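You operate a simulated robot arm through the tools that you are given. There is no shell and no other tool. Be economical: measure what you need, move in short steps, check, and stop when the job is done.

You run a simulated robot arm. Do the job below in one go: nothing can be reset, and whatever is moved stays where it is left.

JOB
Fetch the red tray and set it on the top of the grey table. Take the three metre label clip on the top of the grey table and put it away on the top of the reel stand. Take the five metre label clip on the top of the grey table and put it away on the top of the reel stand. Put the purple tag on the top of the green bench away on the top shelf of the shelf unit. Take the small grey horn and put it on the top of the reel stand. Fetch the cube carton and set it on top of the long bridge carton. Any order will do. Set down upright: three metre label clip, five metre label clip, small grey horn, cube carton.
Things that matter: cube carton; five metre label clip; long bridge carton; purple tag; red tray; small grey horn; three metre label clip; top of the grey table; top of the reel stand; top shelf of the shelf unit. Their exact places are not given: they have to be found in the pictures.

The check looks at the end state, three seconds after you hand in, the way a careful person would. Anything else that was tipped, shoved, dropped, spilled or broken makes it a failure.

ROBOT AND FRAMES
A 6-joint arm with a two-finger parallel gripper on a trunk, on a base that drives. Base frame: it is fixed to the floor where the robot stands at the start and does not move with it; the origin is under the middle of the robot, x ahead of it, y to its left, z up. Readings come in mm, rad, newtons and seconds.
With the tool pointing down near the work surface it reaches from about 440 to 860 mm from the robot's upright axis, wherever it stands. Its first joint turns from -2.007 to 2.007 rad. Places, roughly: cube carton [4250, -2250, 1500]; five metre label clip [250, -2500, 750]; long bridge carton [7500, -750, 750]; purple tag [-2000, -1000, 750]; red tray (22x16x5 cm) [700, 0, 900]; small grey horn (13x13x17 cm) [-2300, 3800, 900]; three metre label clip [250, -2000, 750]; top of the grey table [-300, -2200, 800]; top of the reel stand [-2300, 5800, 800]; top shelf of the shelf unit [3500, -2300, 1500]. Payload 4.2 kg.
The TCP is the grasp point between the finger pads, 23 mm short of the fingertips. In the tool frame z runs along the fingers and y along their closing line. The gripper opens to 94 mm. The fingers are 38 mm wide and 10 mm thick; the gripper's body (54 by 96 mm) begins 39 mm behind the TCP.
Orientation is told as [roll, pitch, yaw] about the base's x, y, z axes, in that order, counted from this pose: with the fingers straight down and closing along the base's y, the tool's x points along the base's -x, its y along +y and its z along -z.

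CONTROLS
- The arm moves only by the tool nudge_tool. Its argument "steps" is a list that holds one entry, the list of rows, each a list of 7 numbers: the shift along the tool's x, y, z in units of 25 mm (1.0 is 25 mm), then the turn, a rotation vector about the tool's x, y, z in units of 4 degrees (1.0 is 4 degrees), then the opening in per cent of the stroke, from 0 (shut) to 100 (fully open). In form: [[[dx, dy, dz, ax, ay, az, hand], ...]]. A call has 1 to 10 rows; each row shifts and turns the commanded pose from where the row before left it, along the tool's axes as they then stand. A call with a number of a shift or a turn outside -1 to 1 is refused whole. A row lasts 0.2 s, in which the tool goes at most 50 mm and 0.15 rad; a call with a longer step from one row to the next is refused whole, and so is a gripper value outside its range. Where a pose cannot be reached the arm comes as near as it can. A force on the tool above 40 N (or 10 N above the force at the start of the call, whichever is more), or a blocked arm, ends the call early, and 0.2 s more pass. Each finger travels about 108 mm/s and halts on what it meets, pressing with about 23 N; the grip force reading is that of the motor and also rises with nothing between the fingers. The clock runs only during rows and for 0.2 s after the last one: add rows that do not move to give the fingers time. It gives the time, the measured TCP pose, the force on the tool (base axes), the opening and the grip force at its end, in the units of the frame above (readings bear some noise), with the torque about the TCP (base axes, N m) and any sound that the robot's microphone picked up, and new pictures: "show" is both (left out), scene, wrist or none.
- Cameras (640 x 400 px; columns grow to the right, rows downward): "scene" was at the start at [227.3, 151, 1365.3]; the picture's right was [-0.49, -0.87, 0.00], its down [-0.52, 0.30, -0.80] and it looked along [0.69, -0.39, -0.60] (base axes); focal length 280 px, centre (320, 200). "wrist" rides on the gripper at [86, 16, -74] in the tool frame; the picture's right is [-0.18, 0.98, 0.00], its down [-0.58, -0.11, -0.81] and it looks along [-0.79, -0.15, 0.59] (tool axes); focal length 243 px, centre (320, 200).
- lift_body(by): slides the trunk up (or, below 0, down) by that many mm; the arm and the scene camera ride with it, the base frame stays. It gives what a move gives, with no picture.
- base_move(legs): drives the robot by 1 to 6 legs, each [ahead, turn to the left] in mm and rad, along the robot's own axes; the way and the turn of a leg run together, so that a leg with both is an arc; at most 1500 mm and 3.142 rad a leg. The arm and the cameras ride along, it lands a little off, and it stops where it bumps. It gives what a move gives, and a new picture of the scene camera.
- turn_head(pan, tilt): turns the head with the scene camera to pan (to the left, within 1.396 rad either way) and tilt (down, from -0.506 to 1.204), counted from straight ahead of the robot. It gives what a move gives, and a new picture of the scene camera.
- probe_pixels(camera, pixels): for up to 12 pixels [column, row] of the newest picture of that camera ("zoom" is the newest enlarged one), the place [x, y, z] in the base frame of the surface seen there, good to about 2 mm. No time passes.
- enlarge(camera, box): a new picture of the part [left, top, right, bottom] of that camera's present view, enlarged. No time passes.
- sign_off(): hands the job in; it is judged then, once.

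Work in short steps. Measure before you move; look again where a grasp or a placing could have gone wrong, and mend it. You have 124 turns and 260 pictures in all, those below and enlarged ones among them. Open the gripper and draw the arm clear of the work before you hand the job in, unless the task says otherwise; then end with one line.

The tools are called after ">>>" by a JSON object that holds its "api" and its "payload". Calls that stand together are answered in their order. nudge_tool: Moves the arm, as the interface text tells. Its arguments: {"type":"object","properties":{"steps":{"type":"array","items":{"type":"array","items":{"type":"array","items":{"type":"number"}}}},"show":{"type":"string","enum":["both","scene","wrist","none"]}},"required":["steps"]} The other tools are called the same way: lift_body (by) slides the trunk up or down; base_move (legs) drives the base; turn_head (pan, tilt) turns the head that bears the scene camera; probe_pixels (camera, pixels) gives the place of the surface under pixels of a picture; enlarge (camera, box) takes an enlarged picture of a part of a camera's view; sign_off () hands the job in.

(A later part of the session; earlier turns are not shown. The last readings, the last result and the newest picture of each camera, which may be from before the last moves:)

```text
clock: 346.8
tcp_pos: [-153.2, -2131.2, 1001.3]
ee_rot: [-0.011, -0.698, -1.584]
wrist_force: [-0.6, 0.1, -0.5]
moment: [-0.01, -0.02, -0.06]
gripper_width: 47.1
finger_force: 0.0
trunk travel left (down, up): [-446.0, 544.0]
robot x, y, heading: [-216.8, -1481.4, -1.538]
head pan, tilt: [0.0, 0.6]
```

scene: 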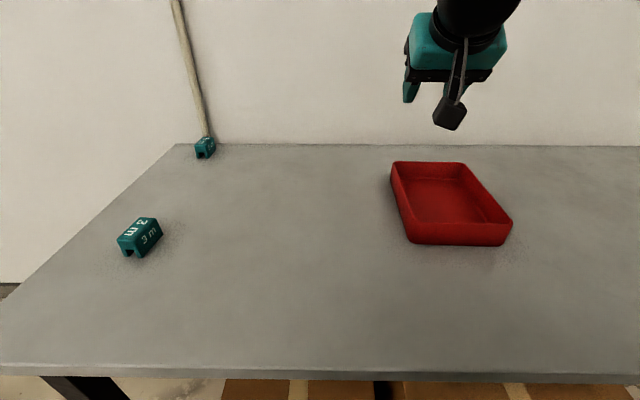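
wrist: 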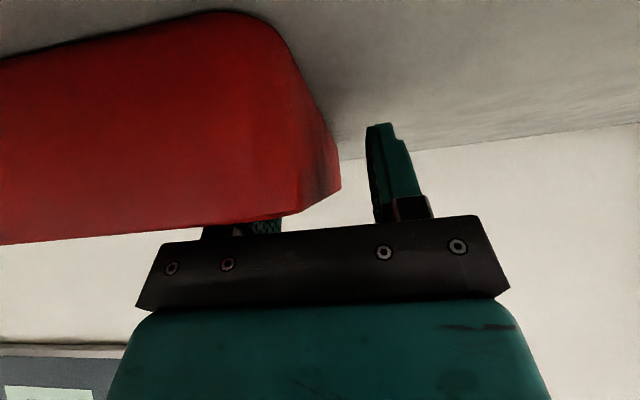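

The tray stands flat on the table. I straighten the tool to vertical and drive east to stand before the clips.

>>> {"api": "nudge_tool", "payload": {"steps": [[[0, 0, 0, 0, 1, 0, 100], [0, 0, 0, 0, 1, 0, 100], [0, 0, 0, 0, 1, 0, 100], [0, 0, 0, 0, 1, 0, 100], [0, 0, 0, 0, 1, 0, 100], [0, 0, 0, 0, 1, 0, 100], [0, 0, 0, 0, 1, 0, 100], [0, 0, 0, 0, 1, 0, 100], [0, 0, 0, 0, 1, 0, 100], [0, 0, 0, 0, 1, 0, 100]]], "show": "none"}}

>>> {"api": "base_move", "payload": {"legs": [[-80, 0], [0, 1.54], [450, 0], [0, -1.56]]}}

>>> {"api": "turn_head", "payload": {"pan": 0, "tilt": 0.75}}

>>> {"api": "enlarge", "payload": {"camera": "wrist", "box": [0, 0, 640, 400]}}

```text
clock: 349.0
tcp_pos: [-152.4, -2130.6, 1004.0]
ee_rot: [-0.01, 0.001, -1.589]
wrist_force: [0.1, 0.6, 0.1]
moment: [-0.01, -0.02, -0.03]
gripper_width: 94.2
finger_force: 0.0
trunk travel left (down, up): [-446.0, 544.0]
robot x, y, heading: [-210.8, -1480.8, -1.542]
head pan, tilt: [0.0, 0.6]
```

```text
clock: 359.9
tcp_pos: [309.1, -2039.4, 1002.7]
ee_rot: [-0.007, 0.001, -1.555]
wrist_force: [0.6, 0.0, 0.3]
moment: [0.0, -0.01, -0.06]
gripper_width: 94.2
finger_force: 0.1
trunk travel left (down, up): [-446.0, 544.0]
robot x, y, heading: [228.0, -1393.3, -1.507]
head pan, tilt: [0.0, 0.6]
```

scene: 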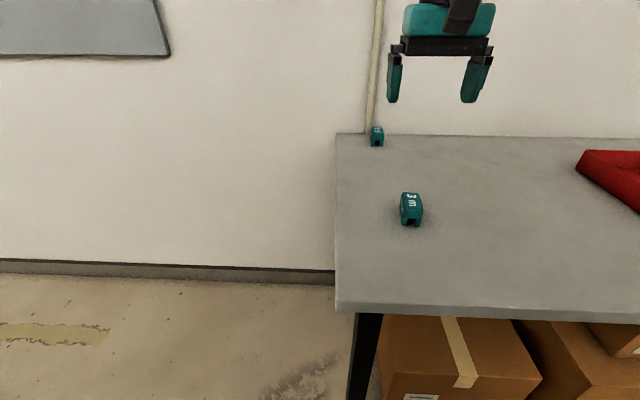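

```text
clock: 360.6
tcp_pos: [309.0, -2038.2, 1002.8]
ee_rot: [-0.008, 0.002, -1.554]
wrist_force: [-0.5, 0.2, -0.3]
moment: [0.01, 0.01, 0.01]
gripper_width: 94.1
finger_force: 0.1
trunk travel left (down, up): [-446.0, 544.0]
robot x, y, heading: [229.1, -1394.9, -1.503]
head pan, tilt: [0.0, 0.75]
```

scene: 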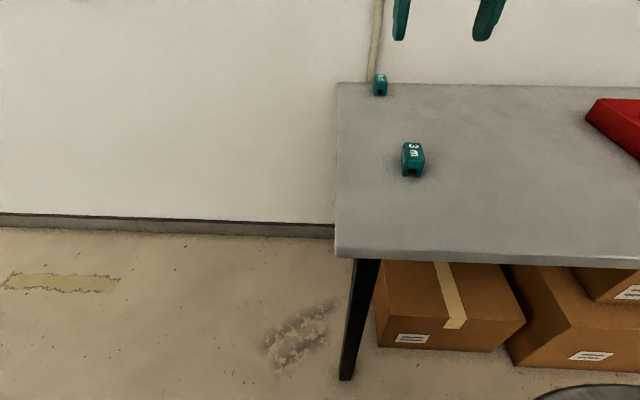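

```text
1.00 times, centred on (320, 200) of wrist (not enlarged: the box is as wide or as high as the picture)
```

zoom: 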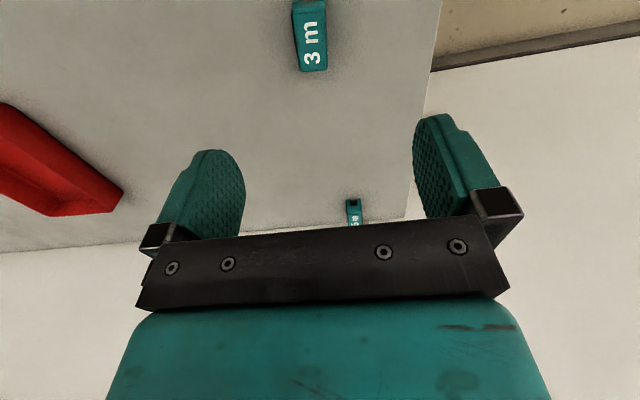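

Both clips have their long axis roughly along y. I enlarge both and probe their corners.

>>> {"api": "enlarge", "payload": {"camera": "scene", "box": [360, 60, 460, 190]}}

>>> {"api": "probe_pixels", "payload": {"camera": "scene", "pixels": [[405, 144], [419, 144], [404, 165], [422, 166], [413, 155], [424, 160], [376, 76], [386, 77], [375, 87], [386, 87], [381, 80], [413, 176]]}}

>>> {"api": "probe_pixels", "payload": {"camera": "wrist", "pixels": [[293, 5], [325, 5], [301, 68], [325, 66], [312, 40], [349, 202], [360, 202], [352, 225]]}}

```text
3.08 times, centred on (410, 125) of scene
```

zoom: 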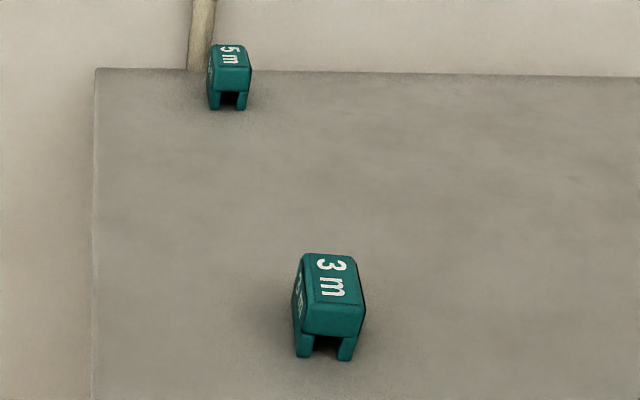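

```text
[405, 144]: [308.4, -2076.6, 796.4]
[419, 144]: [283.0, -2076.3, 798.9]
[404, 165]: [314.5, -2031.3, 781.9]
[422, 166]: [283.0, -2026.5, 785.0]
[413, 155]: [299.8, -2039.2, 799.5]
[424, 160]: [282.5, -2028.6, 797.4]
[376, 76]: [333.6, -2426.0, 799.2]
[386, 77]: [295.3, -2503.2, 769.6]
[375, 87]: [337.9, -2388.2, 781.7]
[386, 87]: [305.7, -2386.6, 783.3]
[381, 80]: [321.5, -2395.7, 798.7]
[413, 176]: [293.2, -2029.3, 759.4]
```

```text
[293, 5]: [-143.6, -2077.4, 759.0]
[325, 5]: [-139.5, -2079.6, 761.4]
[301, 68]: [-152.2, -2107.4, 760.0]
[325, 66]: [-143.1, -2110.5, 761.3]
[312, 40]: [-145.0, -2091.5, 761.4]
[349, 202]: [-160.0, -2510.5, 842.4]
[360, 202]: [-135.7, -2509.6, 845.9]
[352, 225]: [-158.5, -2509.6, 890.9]
```

The 3 m clip is centred at (298,-2052), 32×50 mm, top 799. I move over it, go down to z≈788 and grip across its width.

>>> {"api": "nudge_tool", "payload": {"steps": [[[-0.56, -0.44, 1, 0, 0, 0, 85], [0, 0, 1, 0, 0, 0, 85], [0, 0, 1, 0, 0, 0, 85], [0, 0, 1, 0, 0, 0, 85], [0, 0, 1, 0, 0, 0, 85], [0, 0, 1, 0, 0, 0, 85], [0, 0, 1, 0, 0, 0, 85]]], "show": "both"}}

```text
clock: 362.1
tcp_pos: [298.2, -2052.9, 827.3]
ee_rot: [-0.007, -0.001, -1.553]
wrist_force: [0.7, 0.5, -1.0]
moment: [0.0, -0.01, 0.0]
gripper_width: 79.8
finger_force: 0.1
trunk travel left (down, up): [-446.0, 544.0]
robot x, y, heading: [225.8, -1390.1, -1.501]
head pan, tilt: [0.0, 0.75]
```

scene: 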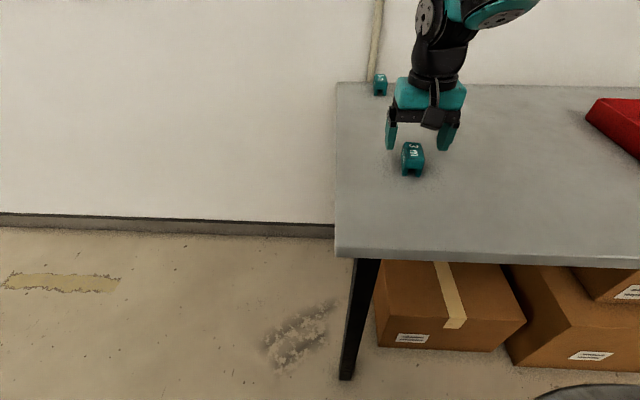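
wrist: 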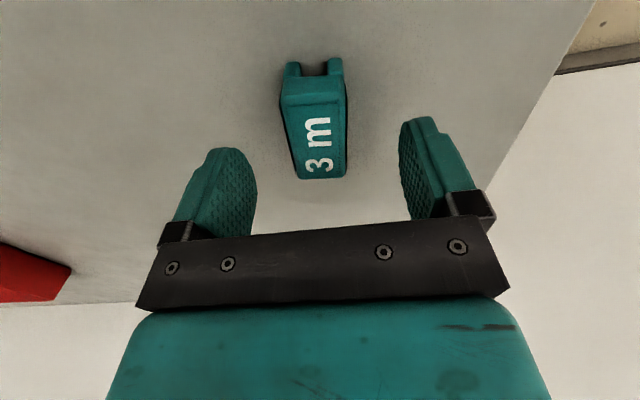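

Centred. I go down 39 mm and close.

>>> {"api": "nudge_tool", "payload": {"steps": [[[0, 0, 0.8, 0, 0, 0, 85], [0, 0, 0.76, 0, 0, 0, 85], [0, 0, 0, 0, 0, 0, 0], [0, 0, 0, 0, 0, 0, 0], [0, 0, 0, 0, 0, 0, 0], [0, 0, 0, 0, 0, 0, 0]]], "show": "wrist"}}

>>> {"api": "nudge_tool", "payload": {"steps": [[[0, 0, -1, 0, 0, 0, 0], [0, 0, -1, 0, 0, 0, 0], [0, 0, -1, 0, 0, 0, 0], [0, 0, -1, 0, 0, 0, 0], [0, 0, -1, 0, 0, 0, 0], [0, 0, -1, 0, 0, 0, 0], [0, 0, -1, 0, 0, 0, 0], [0, 0, -1, 0, 0, 0, 0]]], "show": "wrist"}}

```text
clock: 363.6
tcp_pos: [298.5, -2051.7, 788.9]
ee_rot: [-0.009, -0.001, -1.555]
wrist_force: [-0.8, 0.2, 1.4]
moment: [-0.01, 0.0, 0.01]
gripper_width: 31.4
finger_force: 23.1
trunk travel left (down, up): [-446.0, 544.0]
robot x, y, heading: [225.0, -1393.5, -1.509]
head pan, tilt: [0.0, 0.75]
```

wrist: 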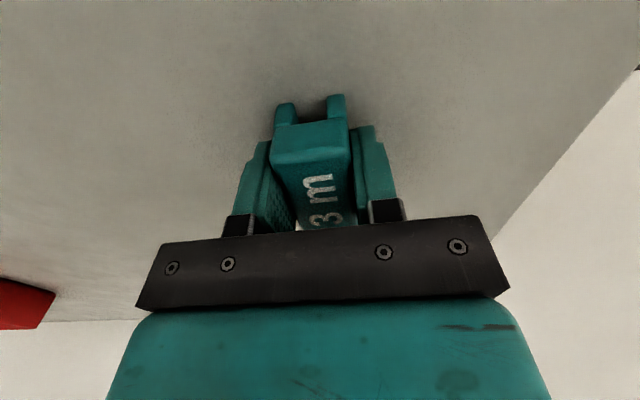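

```text
clock: 365.4
tcp_pos: [299.9, -2052.9, 988.1]
ee_rot: [-0.009, 0.0, -1.556]
wrist_force: [0.8, 1.0, -1.4]
moment: [0.03, -0.04, 0.03]
gripper_width: 31.5
finger_force: 22.9
trunk travel left (down, up): [-446.0, 544.0]
robot x, y, heading: [230.7, -1392.0, -1.502]
head pan, tilt: [0.0, 0.75]
```

wrist: 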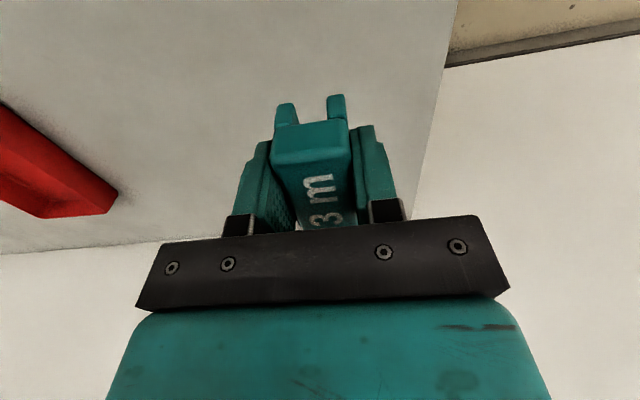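

Held at 31.5 mm, with the TCP 29 mm above its base. I retract, raise the trunk and drive round west then north toward the reel stand.

>>> {"api": "nudge_tool", "payload": {"steps": [[[1, 0, 0, 0, 0, 0, 0], [1, 0, 0, 0, 0, 0, 0], [1, 0, 0, 0, 0, 0, 0], [1, 0, 0, 0, 0, 0, 0], [1, 0, 0, 0, 0, 0, 0], [1, 0, 0, 0, 0, 0, 0]]], "show": "none"}}

>>> {"api": "lift_body", "payload": {"by": 250}}

>>> {"api": "base_move", "payload": {"legs": [[0, -2.41], [856, 0], [856, 0], [0, -0.8], [1400, 0], [1400, 0]]}}

>>> {"api": "turn_head", "payload": {"pan": 0.3, "tilt": 0.4}}

```text
clock: 366.8
tcp_pos: [297.4, -1903.1, 988.4]
ee_rot: [-0.009, 0.0, -1.554]
wrist_force: [-0.3, -0.4, -0.7]
moment: [0.0, -0.01, 0.0]
gripper_width: 31.2
finger_force: 23.2
trunk travel left (down, up): [-446.0, 544.0]
robot x, y, heading: [227.9, -1395.6, -1.502]
head pan, tilt: [0.0, 0.75]
```

```text
clock: 369.3
tcp_pos: [298.3, -1902.3, 1238.6]
ee_rot: [-0.007, 0.0, -1.554]
wrist_force: [0.2, -0.2, 0.1]
moment: [-0.03, -0.02, 0.02]
gripper_width: 31.3
finger_force: 23.2
trunk travel left (down, up): [-696.0, 294.0]
robot x, y, heading: [225.6, -1392.7, -1.501]
head pan, tilt: [0.0, 0.75]
```

```text
clock: 398.8
tcp_pos: [-1169.2, 3067.1, 1238.2]
ee_rot: [-0.007, 0.001, 1.574]
wrist_force: [0.4, -0.6, -0.5]
moment: [-0.02, 0.02, -0.04]
gripper_width: 31.2
finger_force: 23.1
trunk travel left (down, up): [-696.0, 294.0]
robot x, y, heading: [-1107.9, 2555.8, 1.624]
head pan, tilt: [0.0, 0.75]
```

scene: 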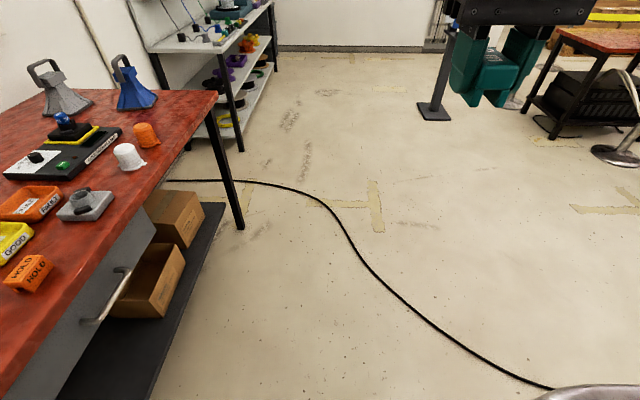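

```text
clock: 399.7
tcp_pos: [-1168.7, 3067.3, 1239.8]
ee_rot: [-0.009, 0.0, 1.576]
wrist_force: [0.1, 0.1, 0.7]
moment: [0.0, 0.01, 0.02]
gripper_width: 31.4
finger_force: 22.7
trunk travel left (down, up): [-696.0, 294.0]
robot x, y, heading: [-1109.5, 2558.3, 1.626]
head pan, tilt: [0.3, 0.4]
```

scene: 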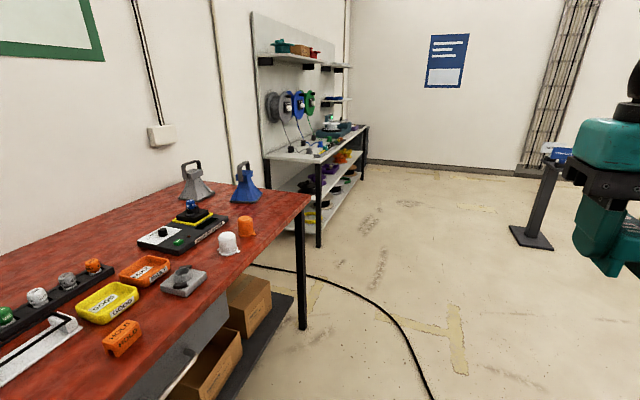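

The grey horn (196,182) stands on the red table, and the reel stand is beyond it. I measure these.

>>> {"api": "probe_pixels", "payload": {"camera": "scene", "pixels": [[196, 185], [196, 198], [190, 165], [245, 190], [308, 198], [170, 345], [318, 245], [322, 155], [368, 128], [270, 152], [532, 240], [303, 328]]}}

>>> {"api": "enlarge", "payload": {"camera": "scene", "box": [150, 100, 390, 250]}}

```text
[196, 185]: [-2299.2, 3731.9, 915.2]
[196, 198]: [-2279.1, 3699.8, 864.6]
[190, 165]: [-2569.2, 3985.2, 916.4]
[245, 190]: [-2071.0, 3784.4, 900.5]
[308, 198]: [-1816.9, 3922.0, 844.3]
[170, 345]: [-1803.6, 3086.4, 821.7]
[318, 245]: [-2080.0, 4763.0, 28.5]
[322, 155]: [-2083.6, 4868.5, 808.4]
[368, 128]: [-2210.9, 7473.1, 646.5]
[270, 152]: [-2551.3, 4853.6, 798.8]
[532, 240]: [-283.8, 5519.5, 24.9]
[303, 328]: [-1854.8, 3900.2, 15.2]
```

```text
2.67 times, centred on (270, 175) of scene
```

zoom: 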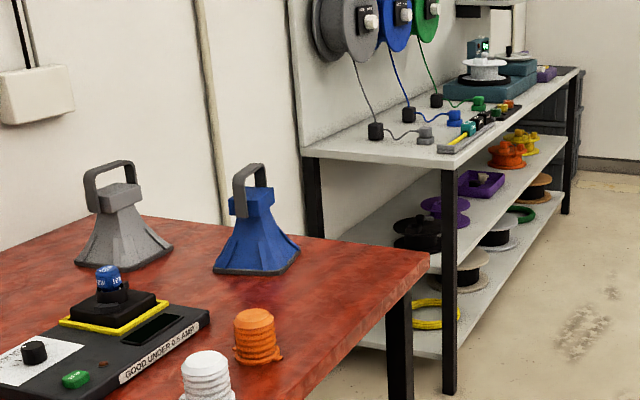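

I drive on to stand in front of the reel stand (front edge x≈-2080, y 4760–6500) and face it.

>>> {"api": "base_move", "payload": {"legs": [[0, 0.03], [1450, 0], [1400, 0], [0, 1.49]]}}

>>> {"api": "turn_head", "payload": {"pan": 0, "tilt": 0.5}}

```text
clock: 417.5
tcp_pos: [-1920.9, 5327.0, 1238.8]
ee_rot: [-0.008, 0.001, -3.132]
wrist_force: [-0.2, 0.0, -0.3]
moment: [0.0, 0.03, -0.01]
gripper_width: 31.3
finger_force: 22.7
trunk travel left (down, up): [-696.0, 294.0]
robot x, y, heading: [-1408.8, 5394.0, -3.086]
head pan, tilt: [0.3, 0.4]
```

scene: 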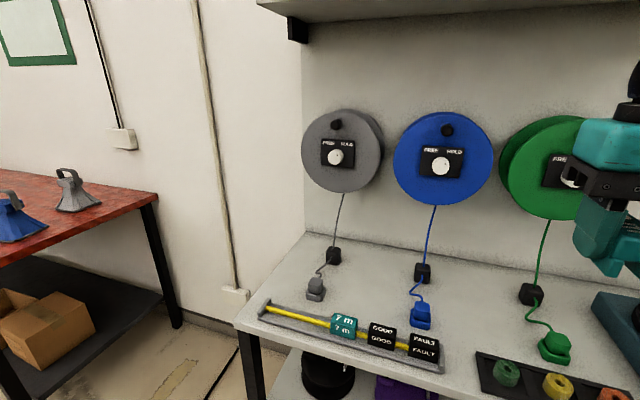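

```text
clock: 418.3
tcp_pos: [-1922.1, 5326.4, 1238.2]
ee_rot: [-0.008, 0.0, -3.132]
wrist_force: [-0.1, 0.3, -0.2]
moment: [0.0, 0.04, 0.05]
gripper_width: 31.1
finger_force: 22.8
trunk travel left (down, up): [-696.0, 294.0]
robot x, y, heading: [-1409.2, 5392.3, -3.081]
head pan, tilt: [0.0, 0.499]
```

scene: 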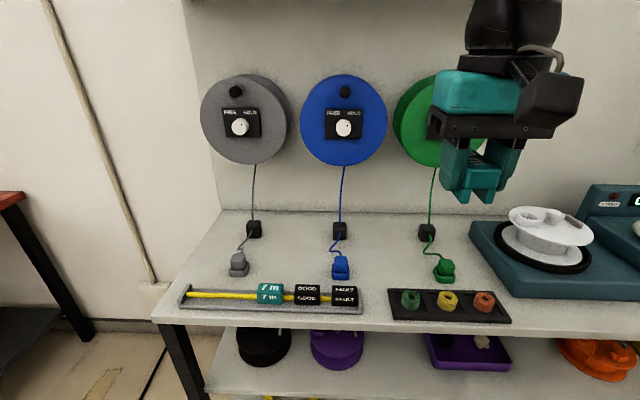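

The stand top has free strips between the grey, blue and green cords. I measure the free spots and reel depth.

>>> {"api": "probe_pixels", "payload": {"camera": "scene", "pixels": [[290, 262], [300, 225], [238, 265], [342, 267], [290, 287], [390, 262], [445, 270], [245, 160], [345, 160], [180, 300], [215, 240], [376, 300]]}}

>>> {"api": "probe_pixels", "payload": {"camera": "scene", "pixels": [[240, 127], [200, 280], [254, 235], [340, 235], [427, 238], [350, 322], [470, 240], [362, 305], [392, 290], [395, 235], [380, 250], [410, 290]]}}

```text
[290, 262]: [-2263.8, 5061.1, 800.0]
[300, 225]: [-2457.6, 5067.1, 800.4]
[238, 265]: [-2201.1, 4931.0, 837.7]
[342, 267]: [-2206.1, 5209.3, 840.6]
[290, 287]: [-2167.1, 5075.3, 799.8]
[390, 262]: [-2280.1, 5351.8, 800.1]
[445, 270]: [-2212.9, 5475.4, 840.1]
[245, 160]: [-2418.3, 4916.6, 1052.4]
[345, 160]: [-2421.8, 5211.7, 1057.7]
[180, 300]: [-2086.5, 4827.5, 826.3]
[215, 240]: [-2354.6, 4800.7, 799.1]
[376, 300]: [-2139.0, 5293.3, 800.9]
```

```text
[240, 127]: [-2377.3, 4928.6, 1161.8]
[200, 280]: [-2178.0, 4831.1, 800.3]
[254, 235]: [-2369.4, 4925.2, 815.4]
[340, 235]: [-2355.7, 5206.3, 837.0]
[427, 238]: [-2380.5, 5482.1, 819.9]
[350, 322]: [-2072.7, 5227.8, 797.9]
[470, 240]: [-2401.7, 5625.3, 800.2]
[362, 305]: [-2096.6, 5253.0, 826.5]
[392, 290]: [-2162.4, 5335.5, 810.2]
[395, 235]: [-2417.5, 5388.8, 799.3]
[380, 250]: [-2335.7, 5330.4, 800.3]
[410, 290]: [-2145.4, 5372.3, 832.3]
```

Free strip A (y 4970–5175) suits both clips at x≈-2280; strip B (y 5250–5440) suits the horn. I drive to line up with (−2280, 5020).

>>> {"api": "base_move", "payload": {"legs": [[0, 1.51], [337, 0], [0, -1.57], [220, 0]]}}

>>> {"api": "turn_head", "payload": {"pan": 0, "tilt": 0.7}}

```text
clock: 429.2
tcp_pos: [-2157.9, 5041.2, 1238.9]
ee_rot: [-0.006, 0.002, 3.059]
wrist_force: [-0.6, 0.9, -0.6]
moment: [0.02, -0.01, 0.03]
gripper_width: 31.2
finger_force: 22.9
trunk travel left (down, up): [-696.0, 294.0]
robot x, y, heading: [-1638.7, 5057.8, 3.109]
head pan, tilt: [0.0, 0.499]
```

scene: 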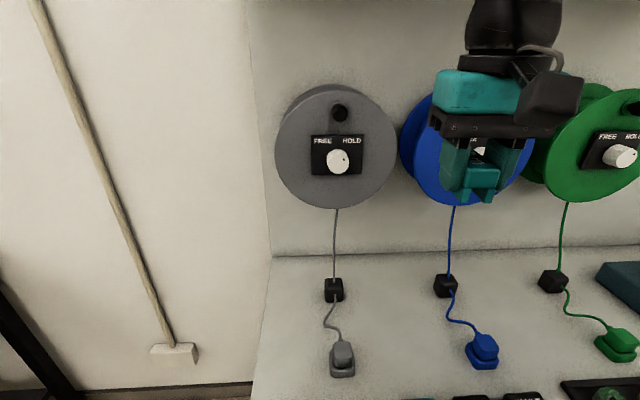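

```text
clock: 430.0
tcp_pos: [-2158.3, 5039.2, 1238.6]
ee_rot: [-0.005, -0.001, 3.058]
wrist_force: [0.1, 0.5, -1.3]
moment: [0.0, 0.03, -0.05]
gripper_width: 31.2
finger_force: 23.0
trunk travel left (down, up): [-696.0, 294.0]
robot x, y, heading: [-1639.8, 5059.8, 3.106]
head pan, tilt: [0.0, 0.7]
```

scene: 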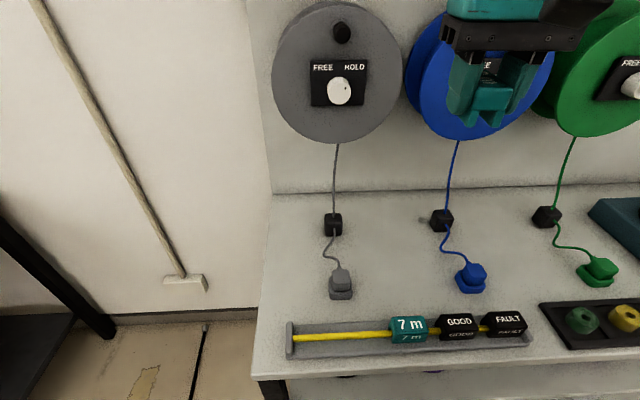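

I shift to (-2280,5022), squaring the yaw, then lower the trunk 250 mm and the arm toward the surface.

>>> {"api": "nudge_tool", "payload": {"steps": [[[-0.95, 0.25, 0, 0, 0, -0.6, 0], [-0.95, 0.25, 0, 0, 0, -0.6, 0], [-0.95, 0.2, 0, 0, 0, 0, 0], [-0.95, 0.15, 0, 0, 0, 0, 0], [-1, 0.1, 0, 0, 0, 0, 0]]], "show": "none"}}

>>> {"api": "lift_body", "payload": {"by": -250}}

>>> {"api": "nudge_tool", "payload": {"steps": [[[0, 0, 1, 0, 0, 0, 0], [0, 0, 1, 0, 0, 0, 0], [0, 0, 1, 0, 0, 0, 0], [0, 0, 1, 0, 0, 0, 0]]], "show": "both"}}

```text
clock: 431.2
tcp_pos: [-2279.6, 5019.8, 1237.6]
ee_rot: [-0.008, 0.0, 3.142]
wrist_force: [1.3, 0.0, -0.3]
moment: [-0.03, 0.02, -0.01]
gripper_width: 31.2
finger_force: 22.7
trunk travel left (down, up): [-696.0, 294.0]
robot x, y, heading: [-1646.2, 5062.7, 3.113]
head pan, tilt: [0.0, 0.7]
```

```text
clock: 433.7
tcp_pos: [-2279.5, 5020.9, 988.1]
ee_rot: [-0.007, -0.002, 3.14]
wrist_force: [-0.8, -0.3, -0.4]
moment: [0.01, 0.01, -0.04]
gripper_width: 31.3
finger_force: 23.2
trunk travel left (down, up): [-446.0, 544.0]
robot x, y, heading: [-1641.9, 5056.9, 3.108]
head pan, tilt: [0.0, 0.7]
```

```text
clock: 434.7
tcp_pos: [-2279.8, 5022.4, 889.3]
ee_rot: [-0.009, -0.002, 3.141]
wrist_force: [-0.8, -0.3, -0.1]
moment: [0.01, 0.01, -0.02]
gripper_width: 31.4
finger_force: 23.1
trunk travel left (down, up): [-446.0, 544.0]
robot x, y, heading: [-1642.8, 5058.4, 3.11]
head pan, tilt: [0.0, 0.7]
```

scene: 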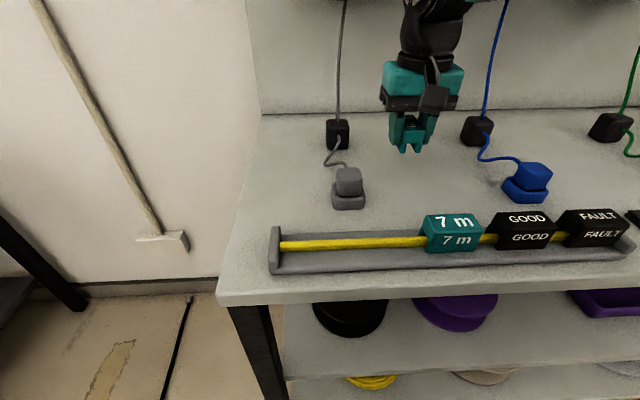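
wrist: 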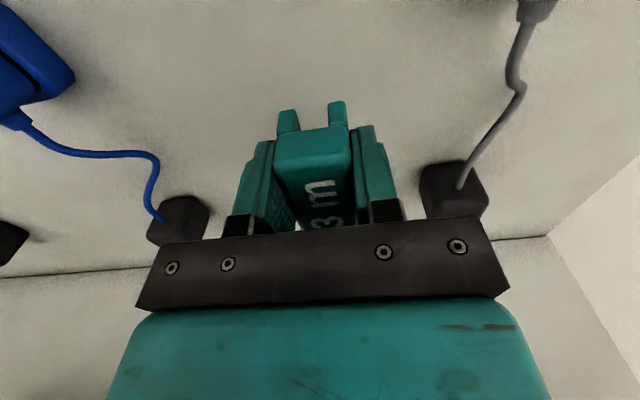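

Clear on both sides. I go down 57 mm to just above the top and inch in.

>>> {"api": "nudge_tool", "payload": {"steps": [[[0, 0, 1, 0, 0, 0, 0], [0, 0, 1, 0, 0, 0, 0], [0, 0, 0.2, 0, 0, 0, 0], [0, 0, 0.1, 0, 0, 0, 0], [0, 0, 0.1, 0, 0, 0, 0]]], "show": "none"}}

```text
clock: 435.9
tcp_pos: [-2279.1, 5023.4, 828.8]
ee_rot: [-0.007, -0.002, 3.142]
wrist_force: [1.4, 0.4, 5.4]
moment: [-0.04, 0.01, 0.0]
gripper_width: 31.4
finger_force: 23.4
trunk travel left (down, up): [-446.0, 544.0]
robot x, y, heading: [-1641.7, 5058.9, 3.109]
head pan, tilt: [0.0, 0.7]
```

Contact (5 N). I release with a modest opening and rise.

>>> {"api": "nudge_tool", "payload": {"steps": [[[0, 0, 0, 0, 0, 0, 60], [0, 0, 0, 0, 0, 0, 60], [0, 0, -0.5, 0, 0, 0, 60], [0, 0, -1, 0, 0, 0, 60], [0, 0, -1, 0, 0, 0, 60], [0, 0, -1, 0, 0, 0, 60], [0, 0, -1, 0, 0, 0, 60], [0, 0, -1, 0, 0, 0, 60], [0, 0, -1, 0, 0, 0, 60]]], "show": "both"}}

```text
clock: 437.9
tcp_pos: [-2278.3, 5022.4, 991.9]
ee_rot: [-0.007, 0.0, 3.142]
wrist_force: [-0.3, -1.0, -0.1]
moment: [-0.01, 0.02, -0.02]
gripper_width: 56.5
finger_force: 0.3
trunk travel left (down, up): [-446.0, 544.0]
robot x, y, heading: [-1642.8, 5063.5, 3.108]
head pan, tilt: [0.0, 0.7]
```

scene: 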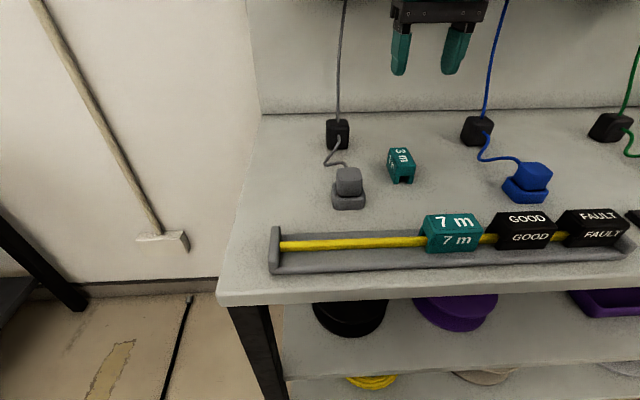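
wrist: 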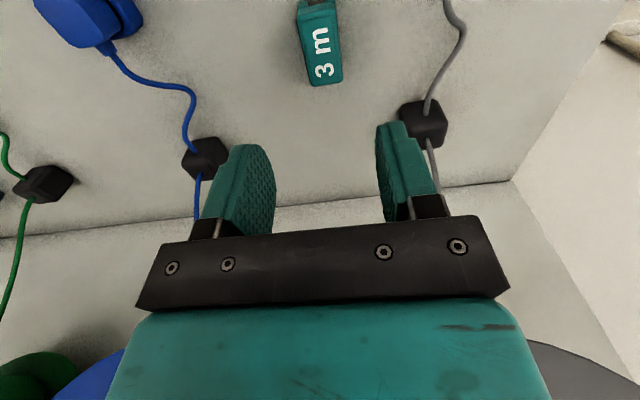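

The 3 m clip is standing well. Next the grey horn: I retract, raise the trunk and drive to face it at y≈3740.

>>> {"api": "nudge_tool", "payload": {"steps": [[[1, 0, 0, 0, 0, 0, 100], [1, 0, 0, 0, 0, 0, 100], [1, 0, 0, 0, 0, 0, 100], [1, 0, 0, 0, 0, 0, 100], [1, 0, 0, 0, 0, 0, 100]]], "show": "none"}}

>>> {"api": "lift_body", "payload": {"by": 250}}

>>> {"api": "base_move", "payload": {"legs": [[-250, 0], [0, 1.604], [1310, 0], [0, -1.571]]}}

>>> {"api": "turn_head", "payload": {"pan": 0, "tilt": 0.6}}

```text
clock: 439.1
tcp_pos: [-2153.2, 5020.8, 992.2]
ee_rot: [-0.008, -0.001, 3.14]
wrist_force: [0.0, 0.2, -0.4]
moment: [0.01, -0.01, -0.01]
gripper_width: 94.2
finger_force: 0.1
trunk travel left (down, up): [-446.0, 544.0]
robot x, y, heading: [-1642.3, 5059.7, 3.103]
head pan, tilt: [0.0, 0.7]
```

```text
clock: 441.7
tcp_pos: [-2152.2, 5019.9, 1239.5]
ee_rot: [-0.007, -0.001, 3.14]
wrist_force: [-0.1, -0.2, -0.9]
moment: [0.0, -0.01, 0.01]
gripper_width: 94.1
finger_force: 0.1
trunk travel left (down, up): [-696.0, 294.0]
robot x, y, heading: [-1642.8, 5062.3, 3.107]
head pan, tilt: [0.0, 0.7]
```

```text
clock: 457.4
tcp_pos: [-1930.0, 3692.6, 1241.7]
ee_rot: [-0.007, 0.001, -3.135]
wrist_force: [0.7, -0.2, -1.0]
moment: [0.02, 0.02, -0.02]
gripper_width: 94.1
finger_force: 0.1
trunk travel left (down, up): [-696.0, 294.0]
robot x, y, heading: [-1421.6, 3730.1, 3.118]
head pan, tilt: [0.0, 0.7]
```

scene: 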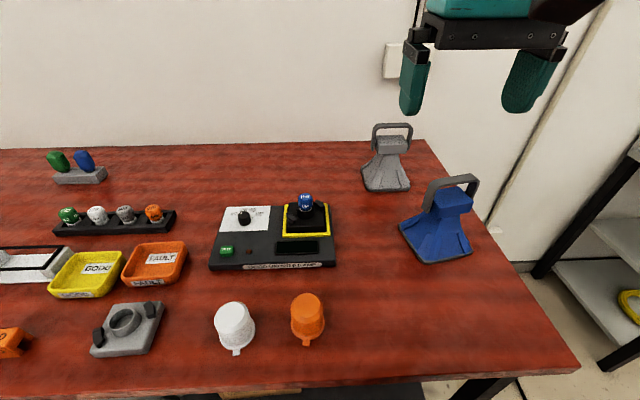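

```text
clock: 458.1
tcp_pos: [-1929.5, 3692.9, 1240.9]
ee_rot: [-0.006, 0.0, -3.135]
wrist_force: [0.5, 0.5, 1.1]
moment: [0.03, 0.02, -0.06]
gripper_width: 94.2
finger_force: 0.0
trunk travel left (down, up): [-696.0, 294.0]
robot x, y, heading: [-1421.8, 3733.0, 3.116]
head pan, tilt: [0.0, 0.6]
```

scene: 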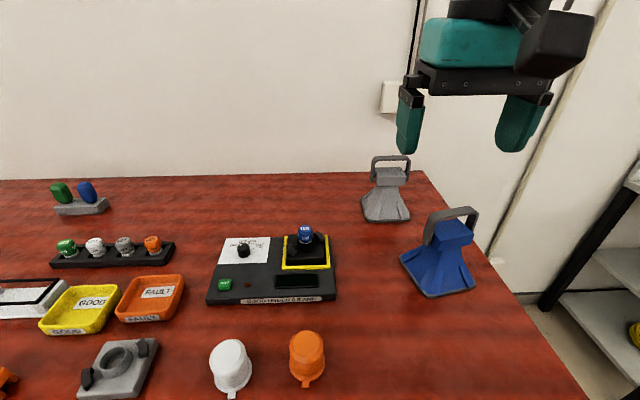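

>>> {"api": "enlarge", "payload": {"camera": "scene", "box": [345, 140, 489, 230]}}

>>> {"api": "probe_pixels", "payload": {"camera": "scene", "pixels": [[375, 160], [407, 160], [390, 158], [390, 172], [380, 178], [404, 178], [363, 214], [409, 216], [385, 220], [367, 198], [440, 215], [455, 212]]}}

```text
4.44 times, centred on (417, 185) of scene
```

zoom: 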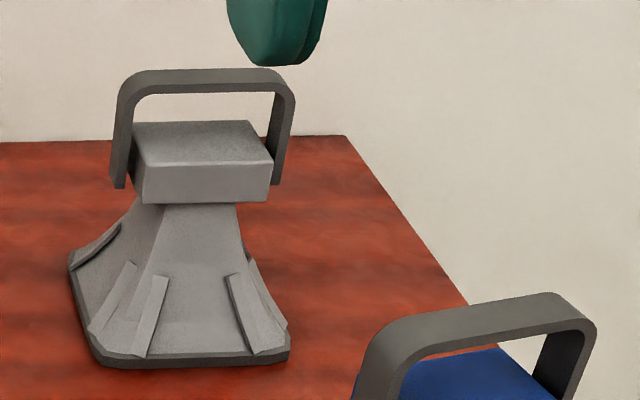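

```text
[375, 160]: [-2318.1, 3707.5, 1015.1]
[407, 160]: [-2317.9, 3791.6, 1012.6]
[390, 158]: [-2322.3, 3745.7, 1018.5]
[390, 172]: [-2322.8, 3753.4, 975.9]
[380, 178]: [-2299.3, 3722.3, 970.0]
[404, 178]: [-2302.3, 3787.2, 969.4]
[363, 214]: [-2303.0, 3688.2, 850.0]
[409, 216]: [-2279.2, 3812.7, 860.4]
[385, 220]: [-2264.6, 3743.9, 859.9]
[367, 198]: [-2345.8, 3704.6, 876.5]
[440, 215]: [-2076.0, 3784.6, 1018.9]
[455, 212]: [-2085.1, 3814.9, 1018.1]
```

The horn's handle bar is at (-2322,3750), top z≈1018, with its block below (top ≈975). I'll grip along x over the bar and block; I rotate the tool 90° while checking the floor clearance under the table.

>>> {"api": "nudge_tool", "payload": {"steps": [[[0, 0, 0, 0, 0, 1, 100], [0, 0, 0, 0, 0, 1, 100], [0, 0, 0, 0, 0, 1, 100], [0, 0, 0, 0, 0, 1, 100], [0, 0, 0, 0, 0, 1, 100], [0, 0, 0, 0, 0, 1, 100], [0, 0, 0, 0, 0, 1, 100], [0, 0, 0, 0, 0, 1, 100], [0, 0, 0, 0, 0, 1, 100], [0, 0, 0, 0, 0, 1, 100]]], "show": "none"}}

>>> {"api": "nudge_tool", "payload": {"steps": [[[0, 0, 0, 0, 0, 1, 100], [0, 0, 0, 0, 0, 1, 100], [0, 0, 0, 0, 0, 1, 100], [0, 0, 0, 0, 0, 1, 100], [0, 0, 0, 0, 0, 1, 100], [0, 0, 0, 0, 0, 1, 100], [0, 0, 0, 0, 0, 1, 100], [0, 0, 0, 0, 0, 1, 100], [0, 0, 0, 0, 0, 1, 100], [0, 0, 0, 0, 0, 1, 100]]], "show": "none"}}

>>> {"api": "nudge_tool", "payload": {"steps": [[[0, 0, 0, 0, 0, 1, 100], [0, 0, 0, 0, 0, 1, 100], [0, 0, 0, 0, 0, 0.5, 100]]], "show": "none"}}

>>> {"api": "turn_head", "payload": {"pan": 0, "tilt": 1.15}}

```text
clock: 460.3
tcp_pos: [-1930.1, 3693.7, 1240.6]
ee_rot: [-0.007, -0.004, 2.447]
wrist_force: [-0.6, 0.5, -1.1]
moment: [-0.01, 0.01, -0.01]
gripper_width: 94.0
finger_force: 0.0
trunk travel left (down, up): [-696.0, 294.0]
robot x, y, heading: [-1419.7, 3733.9, 3.114]
head pan, tilt: [0.0, 0.6]
```

```text
clock: 462.5
tcp_pos: [-1929.6, 3692.6, 1239.9]
ee_rot: [-0.002, -0.006, 1.748]
wrist_force: [0.1, 0.4, -0.1]
moment: [0.01, -0.03, 0.05]
gripper_width: 93.8
finger_force: 0.0
trunk travel left (down, up): [-696.0, 294.0]
robot x, y, heading: [-1422.3, 3734.4, 3.111]
head pan, tilt: [0.0, 0.6]
```

```text
clock: 463.3
tcp_pos: [-1929.7, 3693.4, 1241.8]
ee_rot: [0.002, -0.007, 1.578]
wrist_force: [0.8, 0.4, 0.2]
moment: [0.01, -0.03, 0.01]
gripper_width: 94.0
finger_force: 0.0
trunk travel left (down, up): [-696.0, 294.0]
robot x, y, heading: [-1421.4, 3733.4, 3.117]
head pan, tilt: [0.0, 0.6]
```

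```text
clock: 464.3
tcp_pos: [-1928.9, 3692.5, 1241.3]
ee_rot: [0.0, -0.007, 1.576]
wrist_force: [-0.7, -1.0, -0.1]
moment: [0.0, -0.01, 0.01]
gripper_width: 93.9
finger_force: 0.0
trunk travel left (down, up): [-696.0, 294.0]
robot x, y, heading: [-1419.7, 3732.1, 3.112]
head pan, tilt: [0.0, 1.15]
```

scene: 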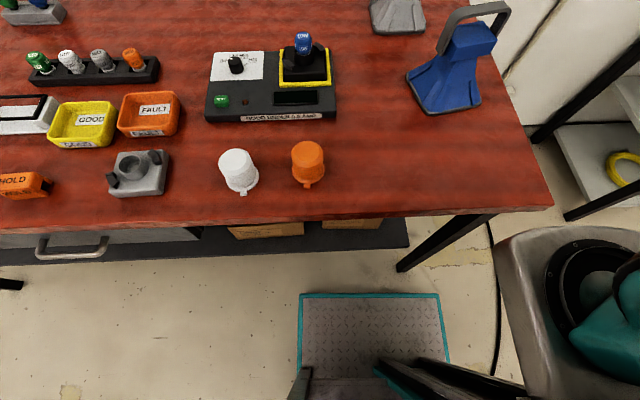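

>>> {"api": "probe_pixels", "payload": {"camera": "scene", "pixels": [[370, 295], [302, 296], [437, 295], [350, 250], [300, 253], [402, 270], [255, 235], [370, 230], [400, 240], [430, 225]]}}

```text
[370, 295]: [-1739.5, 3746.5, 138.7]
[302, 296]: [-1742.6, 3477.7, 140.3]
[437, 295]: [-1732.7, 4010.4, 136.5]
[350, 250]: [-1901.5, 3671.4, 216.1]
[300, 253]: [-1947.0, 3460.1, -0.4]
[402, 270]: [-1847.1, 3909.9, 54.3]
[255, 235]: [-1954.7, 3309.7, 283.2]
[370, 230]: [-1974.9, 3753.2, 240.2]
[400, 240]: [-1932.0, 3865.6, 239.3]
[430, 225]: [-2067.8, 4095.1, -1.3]
```

The lower shelf edge is at x≈-1900 and the leg at (-1847,3910). I edge 70 mm closer, raise the trunk 50 mm, and bring the hand over the horn at z≈1065.

>>> {"api": "base_move", "payload": {"legs": [[70, 0]]}}

>>> {"api": "lift_body", "payload": {"by": 50}}

>>> {"api": "nudge_tool", "payload": {"steps": [[[-0.25, 1, 0.9, 0, 0, 0, 100], [-0.25, 1, 0.9, 0, 0, 0, 100], [-0.25, 1, 0.9, 0, 0, 0, 100], [-0.25, 1, 0.9, 0, 0, 0, 100], [-0.25, 1, 0.9, 0, 0, 0, 100], [-0.25, 1, 0.9, 0, 0, 0, 100], [-0.25, 1, 0.9, 0, 0, 0, 100], [-0.25, 1, 0.9, 0, 0, 0, 100], [-0.25, 1, 0.9, 0, 0, 0, 100], [-0.1, 1, 0.9, 0, 0, 0, 100]]], "show": "none"}}

>>> {"api": "turn_head", "payload": {"pan": -0.1, "tilt": 0.6}}

```text
clock: 465.3
tcp_pos: [-1999.7, 3695.2, 1240.7]
ee_rot: [0.0, -0.007, 1.574]
wrist_force: [-0.1, 1.1, -0.2]
moment: [0.01, 0.0, 0.03]
gripper_width: 93.9
finger_force: 0.0
trunk travel left (down, up): [-696.0, 294.0]
robot x, y, heading: [-1490.9, 3732.7, 3.115]
head pan, tilt: [0.0, 1.15]
```

scene: 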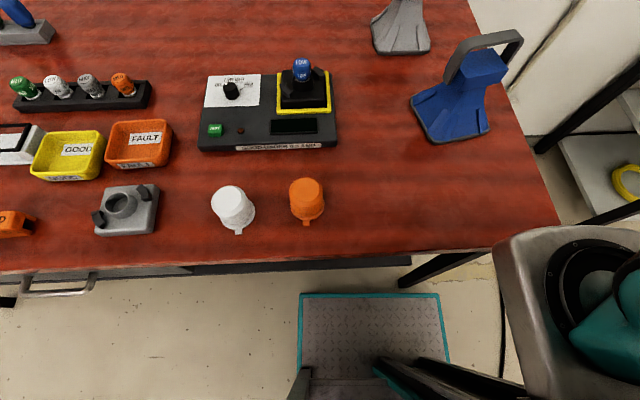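

```text
clock: 466.2
tcp_pos: [-2000.1, 3695.9, 1291.1]
ee_rot: [0.001, -0.007, 1.574]
wrist_force: [-0.5, -0.5, -0.1]
moment: [0.0, 0.01, 0.01]
gripper_width: 94.1
finger_force: 0.1
trunk travel left (down, up): [-746.0, 244.0]
robot x, y, heading: [-1489.7, 3734.2, 3.108]
head pan, tilt: [0.0, 1.15]
```

```text
clock: 468.4
tcp_pos: [-2252.5, 3752.7, 1065.9]
ee_rot: [0.002, -0.006, 1.575]
wrist_force: [-0.5, -0.5, 0.5]
moment: [0.0, 0.02, 0.02]
gripper_width: 93.9
finger_force: 0.1
trunk travel left (down, up): [-746.0, 244.0]
robot x, y, heading: [-1490.4, 3739.6, 3.114]
head pan, tilt: [0.0, 1.15]
```

```text
clock: 469.4
tcp_pos: [-2252.0, 3753.3, 1067.7]
ee_rot: [-0.001, -0.007, 1.575]
wrist_force: [-0.1, 0.7, 0.0]
moment: [0.04, 0.02, 0.03]
gripper_width: 94.0
finger_force: 0.0
trunk travel left (down, up): [-746.0, 244.0]
robot x, y, heading: [-1492.6, 3733.8, 3.107]
head pan, tilt: [-0.099, 0.6]
```

scene: 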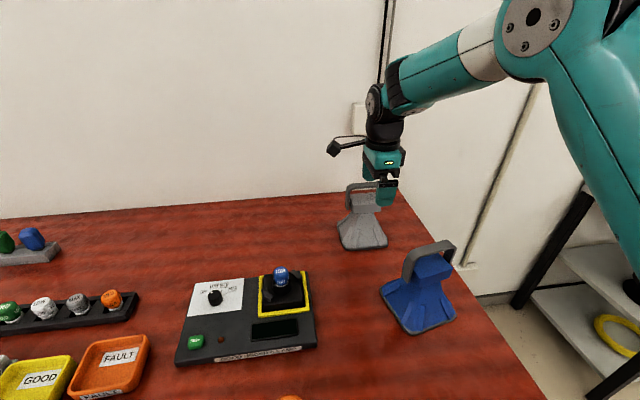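

The hand is near the horn. I measure the handle and block precisely from this view.

>>> {"api": "enlarge", "payload": {"camera": "scene", "box": [330, 160, 426, 260]}}

```text
4.00 times, centred on (378, 210) of scene
```

zoom: 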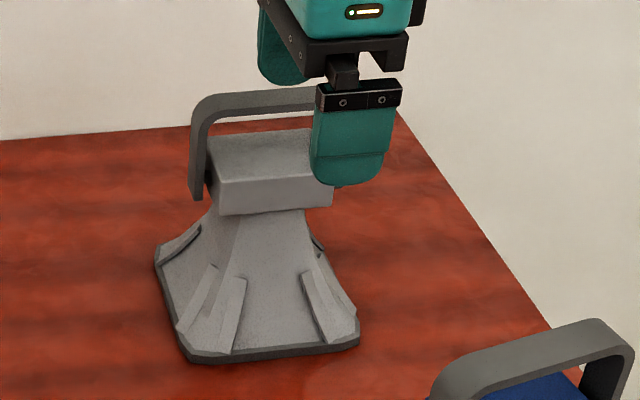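

>>> {"api": "probe_pixels", "payload": {"camera": "zoom", "pixels": [[200, 120], [250, 100], [300, 95], [250, 110], [230, 180], [320, 190], [225, 170], [215, 150], [300, 135], [235, 140], [195, 180], [300, 195]]}}

```text
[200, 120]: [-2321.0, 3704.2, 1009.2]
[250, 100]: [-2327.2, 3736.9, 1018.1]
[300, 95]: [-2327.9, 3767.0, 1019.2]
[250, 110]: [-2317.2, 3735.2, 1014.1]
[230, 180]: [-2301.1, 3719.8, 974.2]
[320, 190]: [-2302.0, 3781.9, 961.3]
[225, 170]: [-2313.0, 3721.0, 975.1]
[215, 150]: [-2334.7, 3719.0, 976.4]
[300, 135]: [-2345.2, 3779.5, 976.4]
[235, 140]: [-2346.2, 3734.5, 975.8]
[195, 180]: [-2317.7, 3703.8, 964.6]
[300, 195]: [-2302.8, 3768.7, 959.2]
```

The block spans x -2301…-2350 (centre -2326), y centre 3750. I move 74 mm over it, lower to z≈987 and close.

>>> {"api": "nudge_tool", "payload": {"steps": [[[0.1, 1, 0, 0, 0, 0, 100], [0, 1, 0, 0, 0, 0, 100], [0, 0.96, 0, 0, 0, 0, 100], [0, 0, 0.6, 0, 0, 0, 100]]], "show": "both"}}

```text
clock: 470.4
tcp_pos: [-2323.7, 3752.1, 1051.8]
ee_rot: [0.001, -0.007, 1.574]
wrist_force: [0.4, -0.1, 0.2]
moment: [-0.01, 0.01, 0.01]
gripper_width: 93.9
finger_force: 0.0
trunk travel left (down, up): [-746.0, 244.0]
robot x, y, heading: [-1489.7, 3739.0, 3.109]
head pan, tilt: [-0.099, 0.6]
```

scene: 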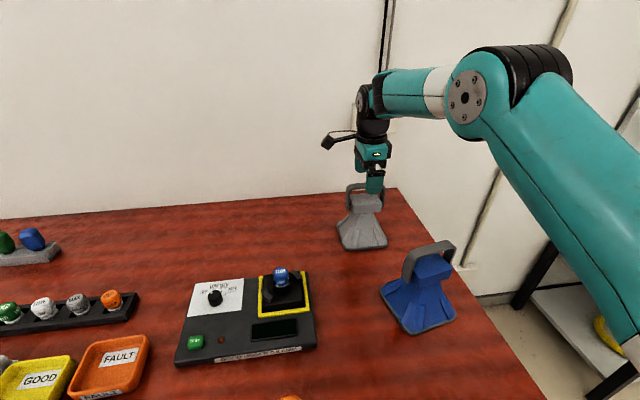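
wrist: 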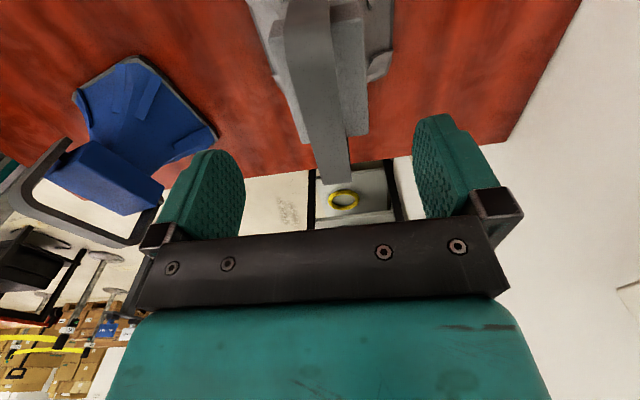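

The handle is centred between the fingers. I go down 65 mm and close.

>>> {"api": "nudge_tool", "payload": {"steps": [[[0, 0, 0.9, 0, 0, 0, 100], [0, 0, 0.9, 0, 0, 0, 100], [0, 0, 0.8, 0, 0, 0, 100], [0, 0, 0, 0, 0, 0, 0], [0, 0, 0, 0, 0, 0, 0], [0, 0, 0, 0, 0, 0, 0], [0, 0, 0, 0, 0, 0, 0]]], "show": "both"}}

```text
clock: 472.0
tcp_pos: [-2323.4, 3752.1, 987.1]
ee_rot: [0.001, -0.007, 1.574]
wrist_force: [1.4, 0.0, 0.4]
moment: [-0.1, 0.05, 0.01]
gripper_width: 53.9
finger_force: 23.3
trunk travel left (down, up): [-746.0, 244.0]
robot x, y, heading: [-1488.1, 3735.0, 3.114]
head pan, tilt: [-0.099, 0.6]
```

scene: 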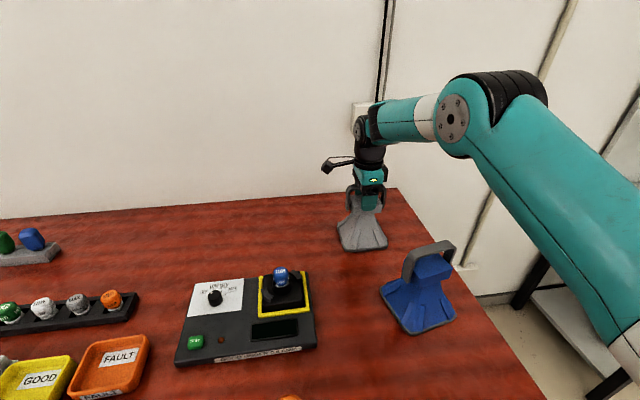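
wrist: 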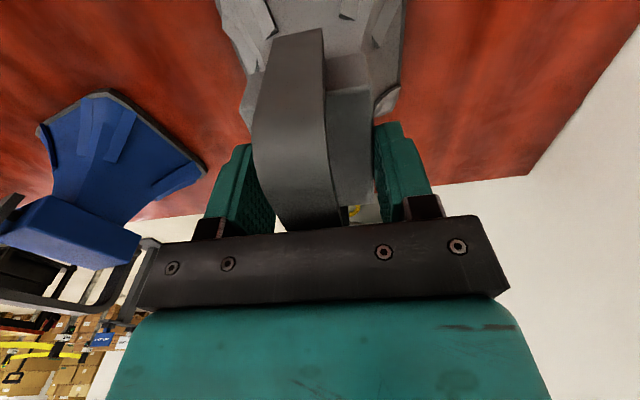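

Gripped at 54 mm (the block). I lift with the trunk and check.

>>> {"api": "lift_body", "payload": {"by": 30}}

>>> {"api": "nudge_tool", "payload": {"steps": [[[0, 0, 0, 0, 0, 0, 0]]], "show": "both"}}

```text
clock: 472.7
tcp_pos: [-2324.1, 3751.6, 1017.7]
ee_rot: [0.001, -0.008, 1.575]
wrist_force: [0.7, 0.0, -4.5]
moment: [-0.01, 0.01, 0.01]
gripper_width: 53.8
finger_force: 22.8
trunk travel left (down, up): [-776.0, 214.0]
robot x, y, heading: [-1489.1, 3736.3, 3.109]
head pan, tilt: [-0.099, 0.6]
```

```text
clock: 473.1
tcp_pos: [-2323.1, 3752.3, 1018.3]
ee_rot: [0.001, -0.006, 1.573]
wrist_force: [-0.2, 0.3, -3.4]
moment: [0.0, -0.04, -0.03]
gripper_width: 53.7
finger_force: 22.8
trunk travel left (down, up): [-776.0, 214.0]
robot x, y, heading: [-1489.5, 3736.5, 3.114]
head pan, tilt: [-0.099, 0.6]
```

scene: 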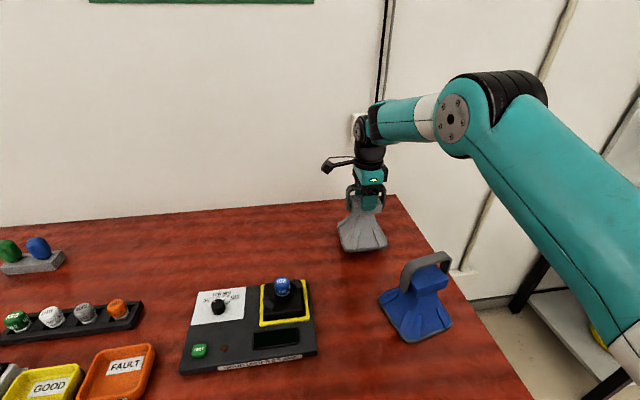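
wrist: 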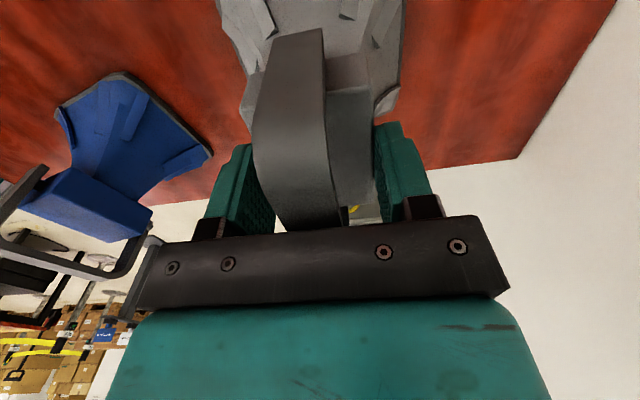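

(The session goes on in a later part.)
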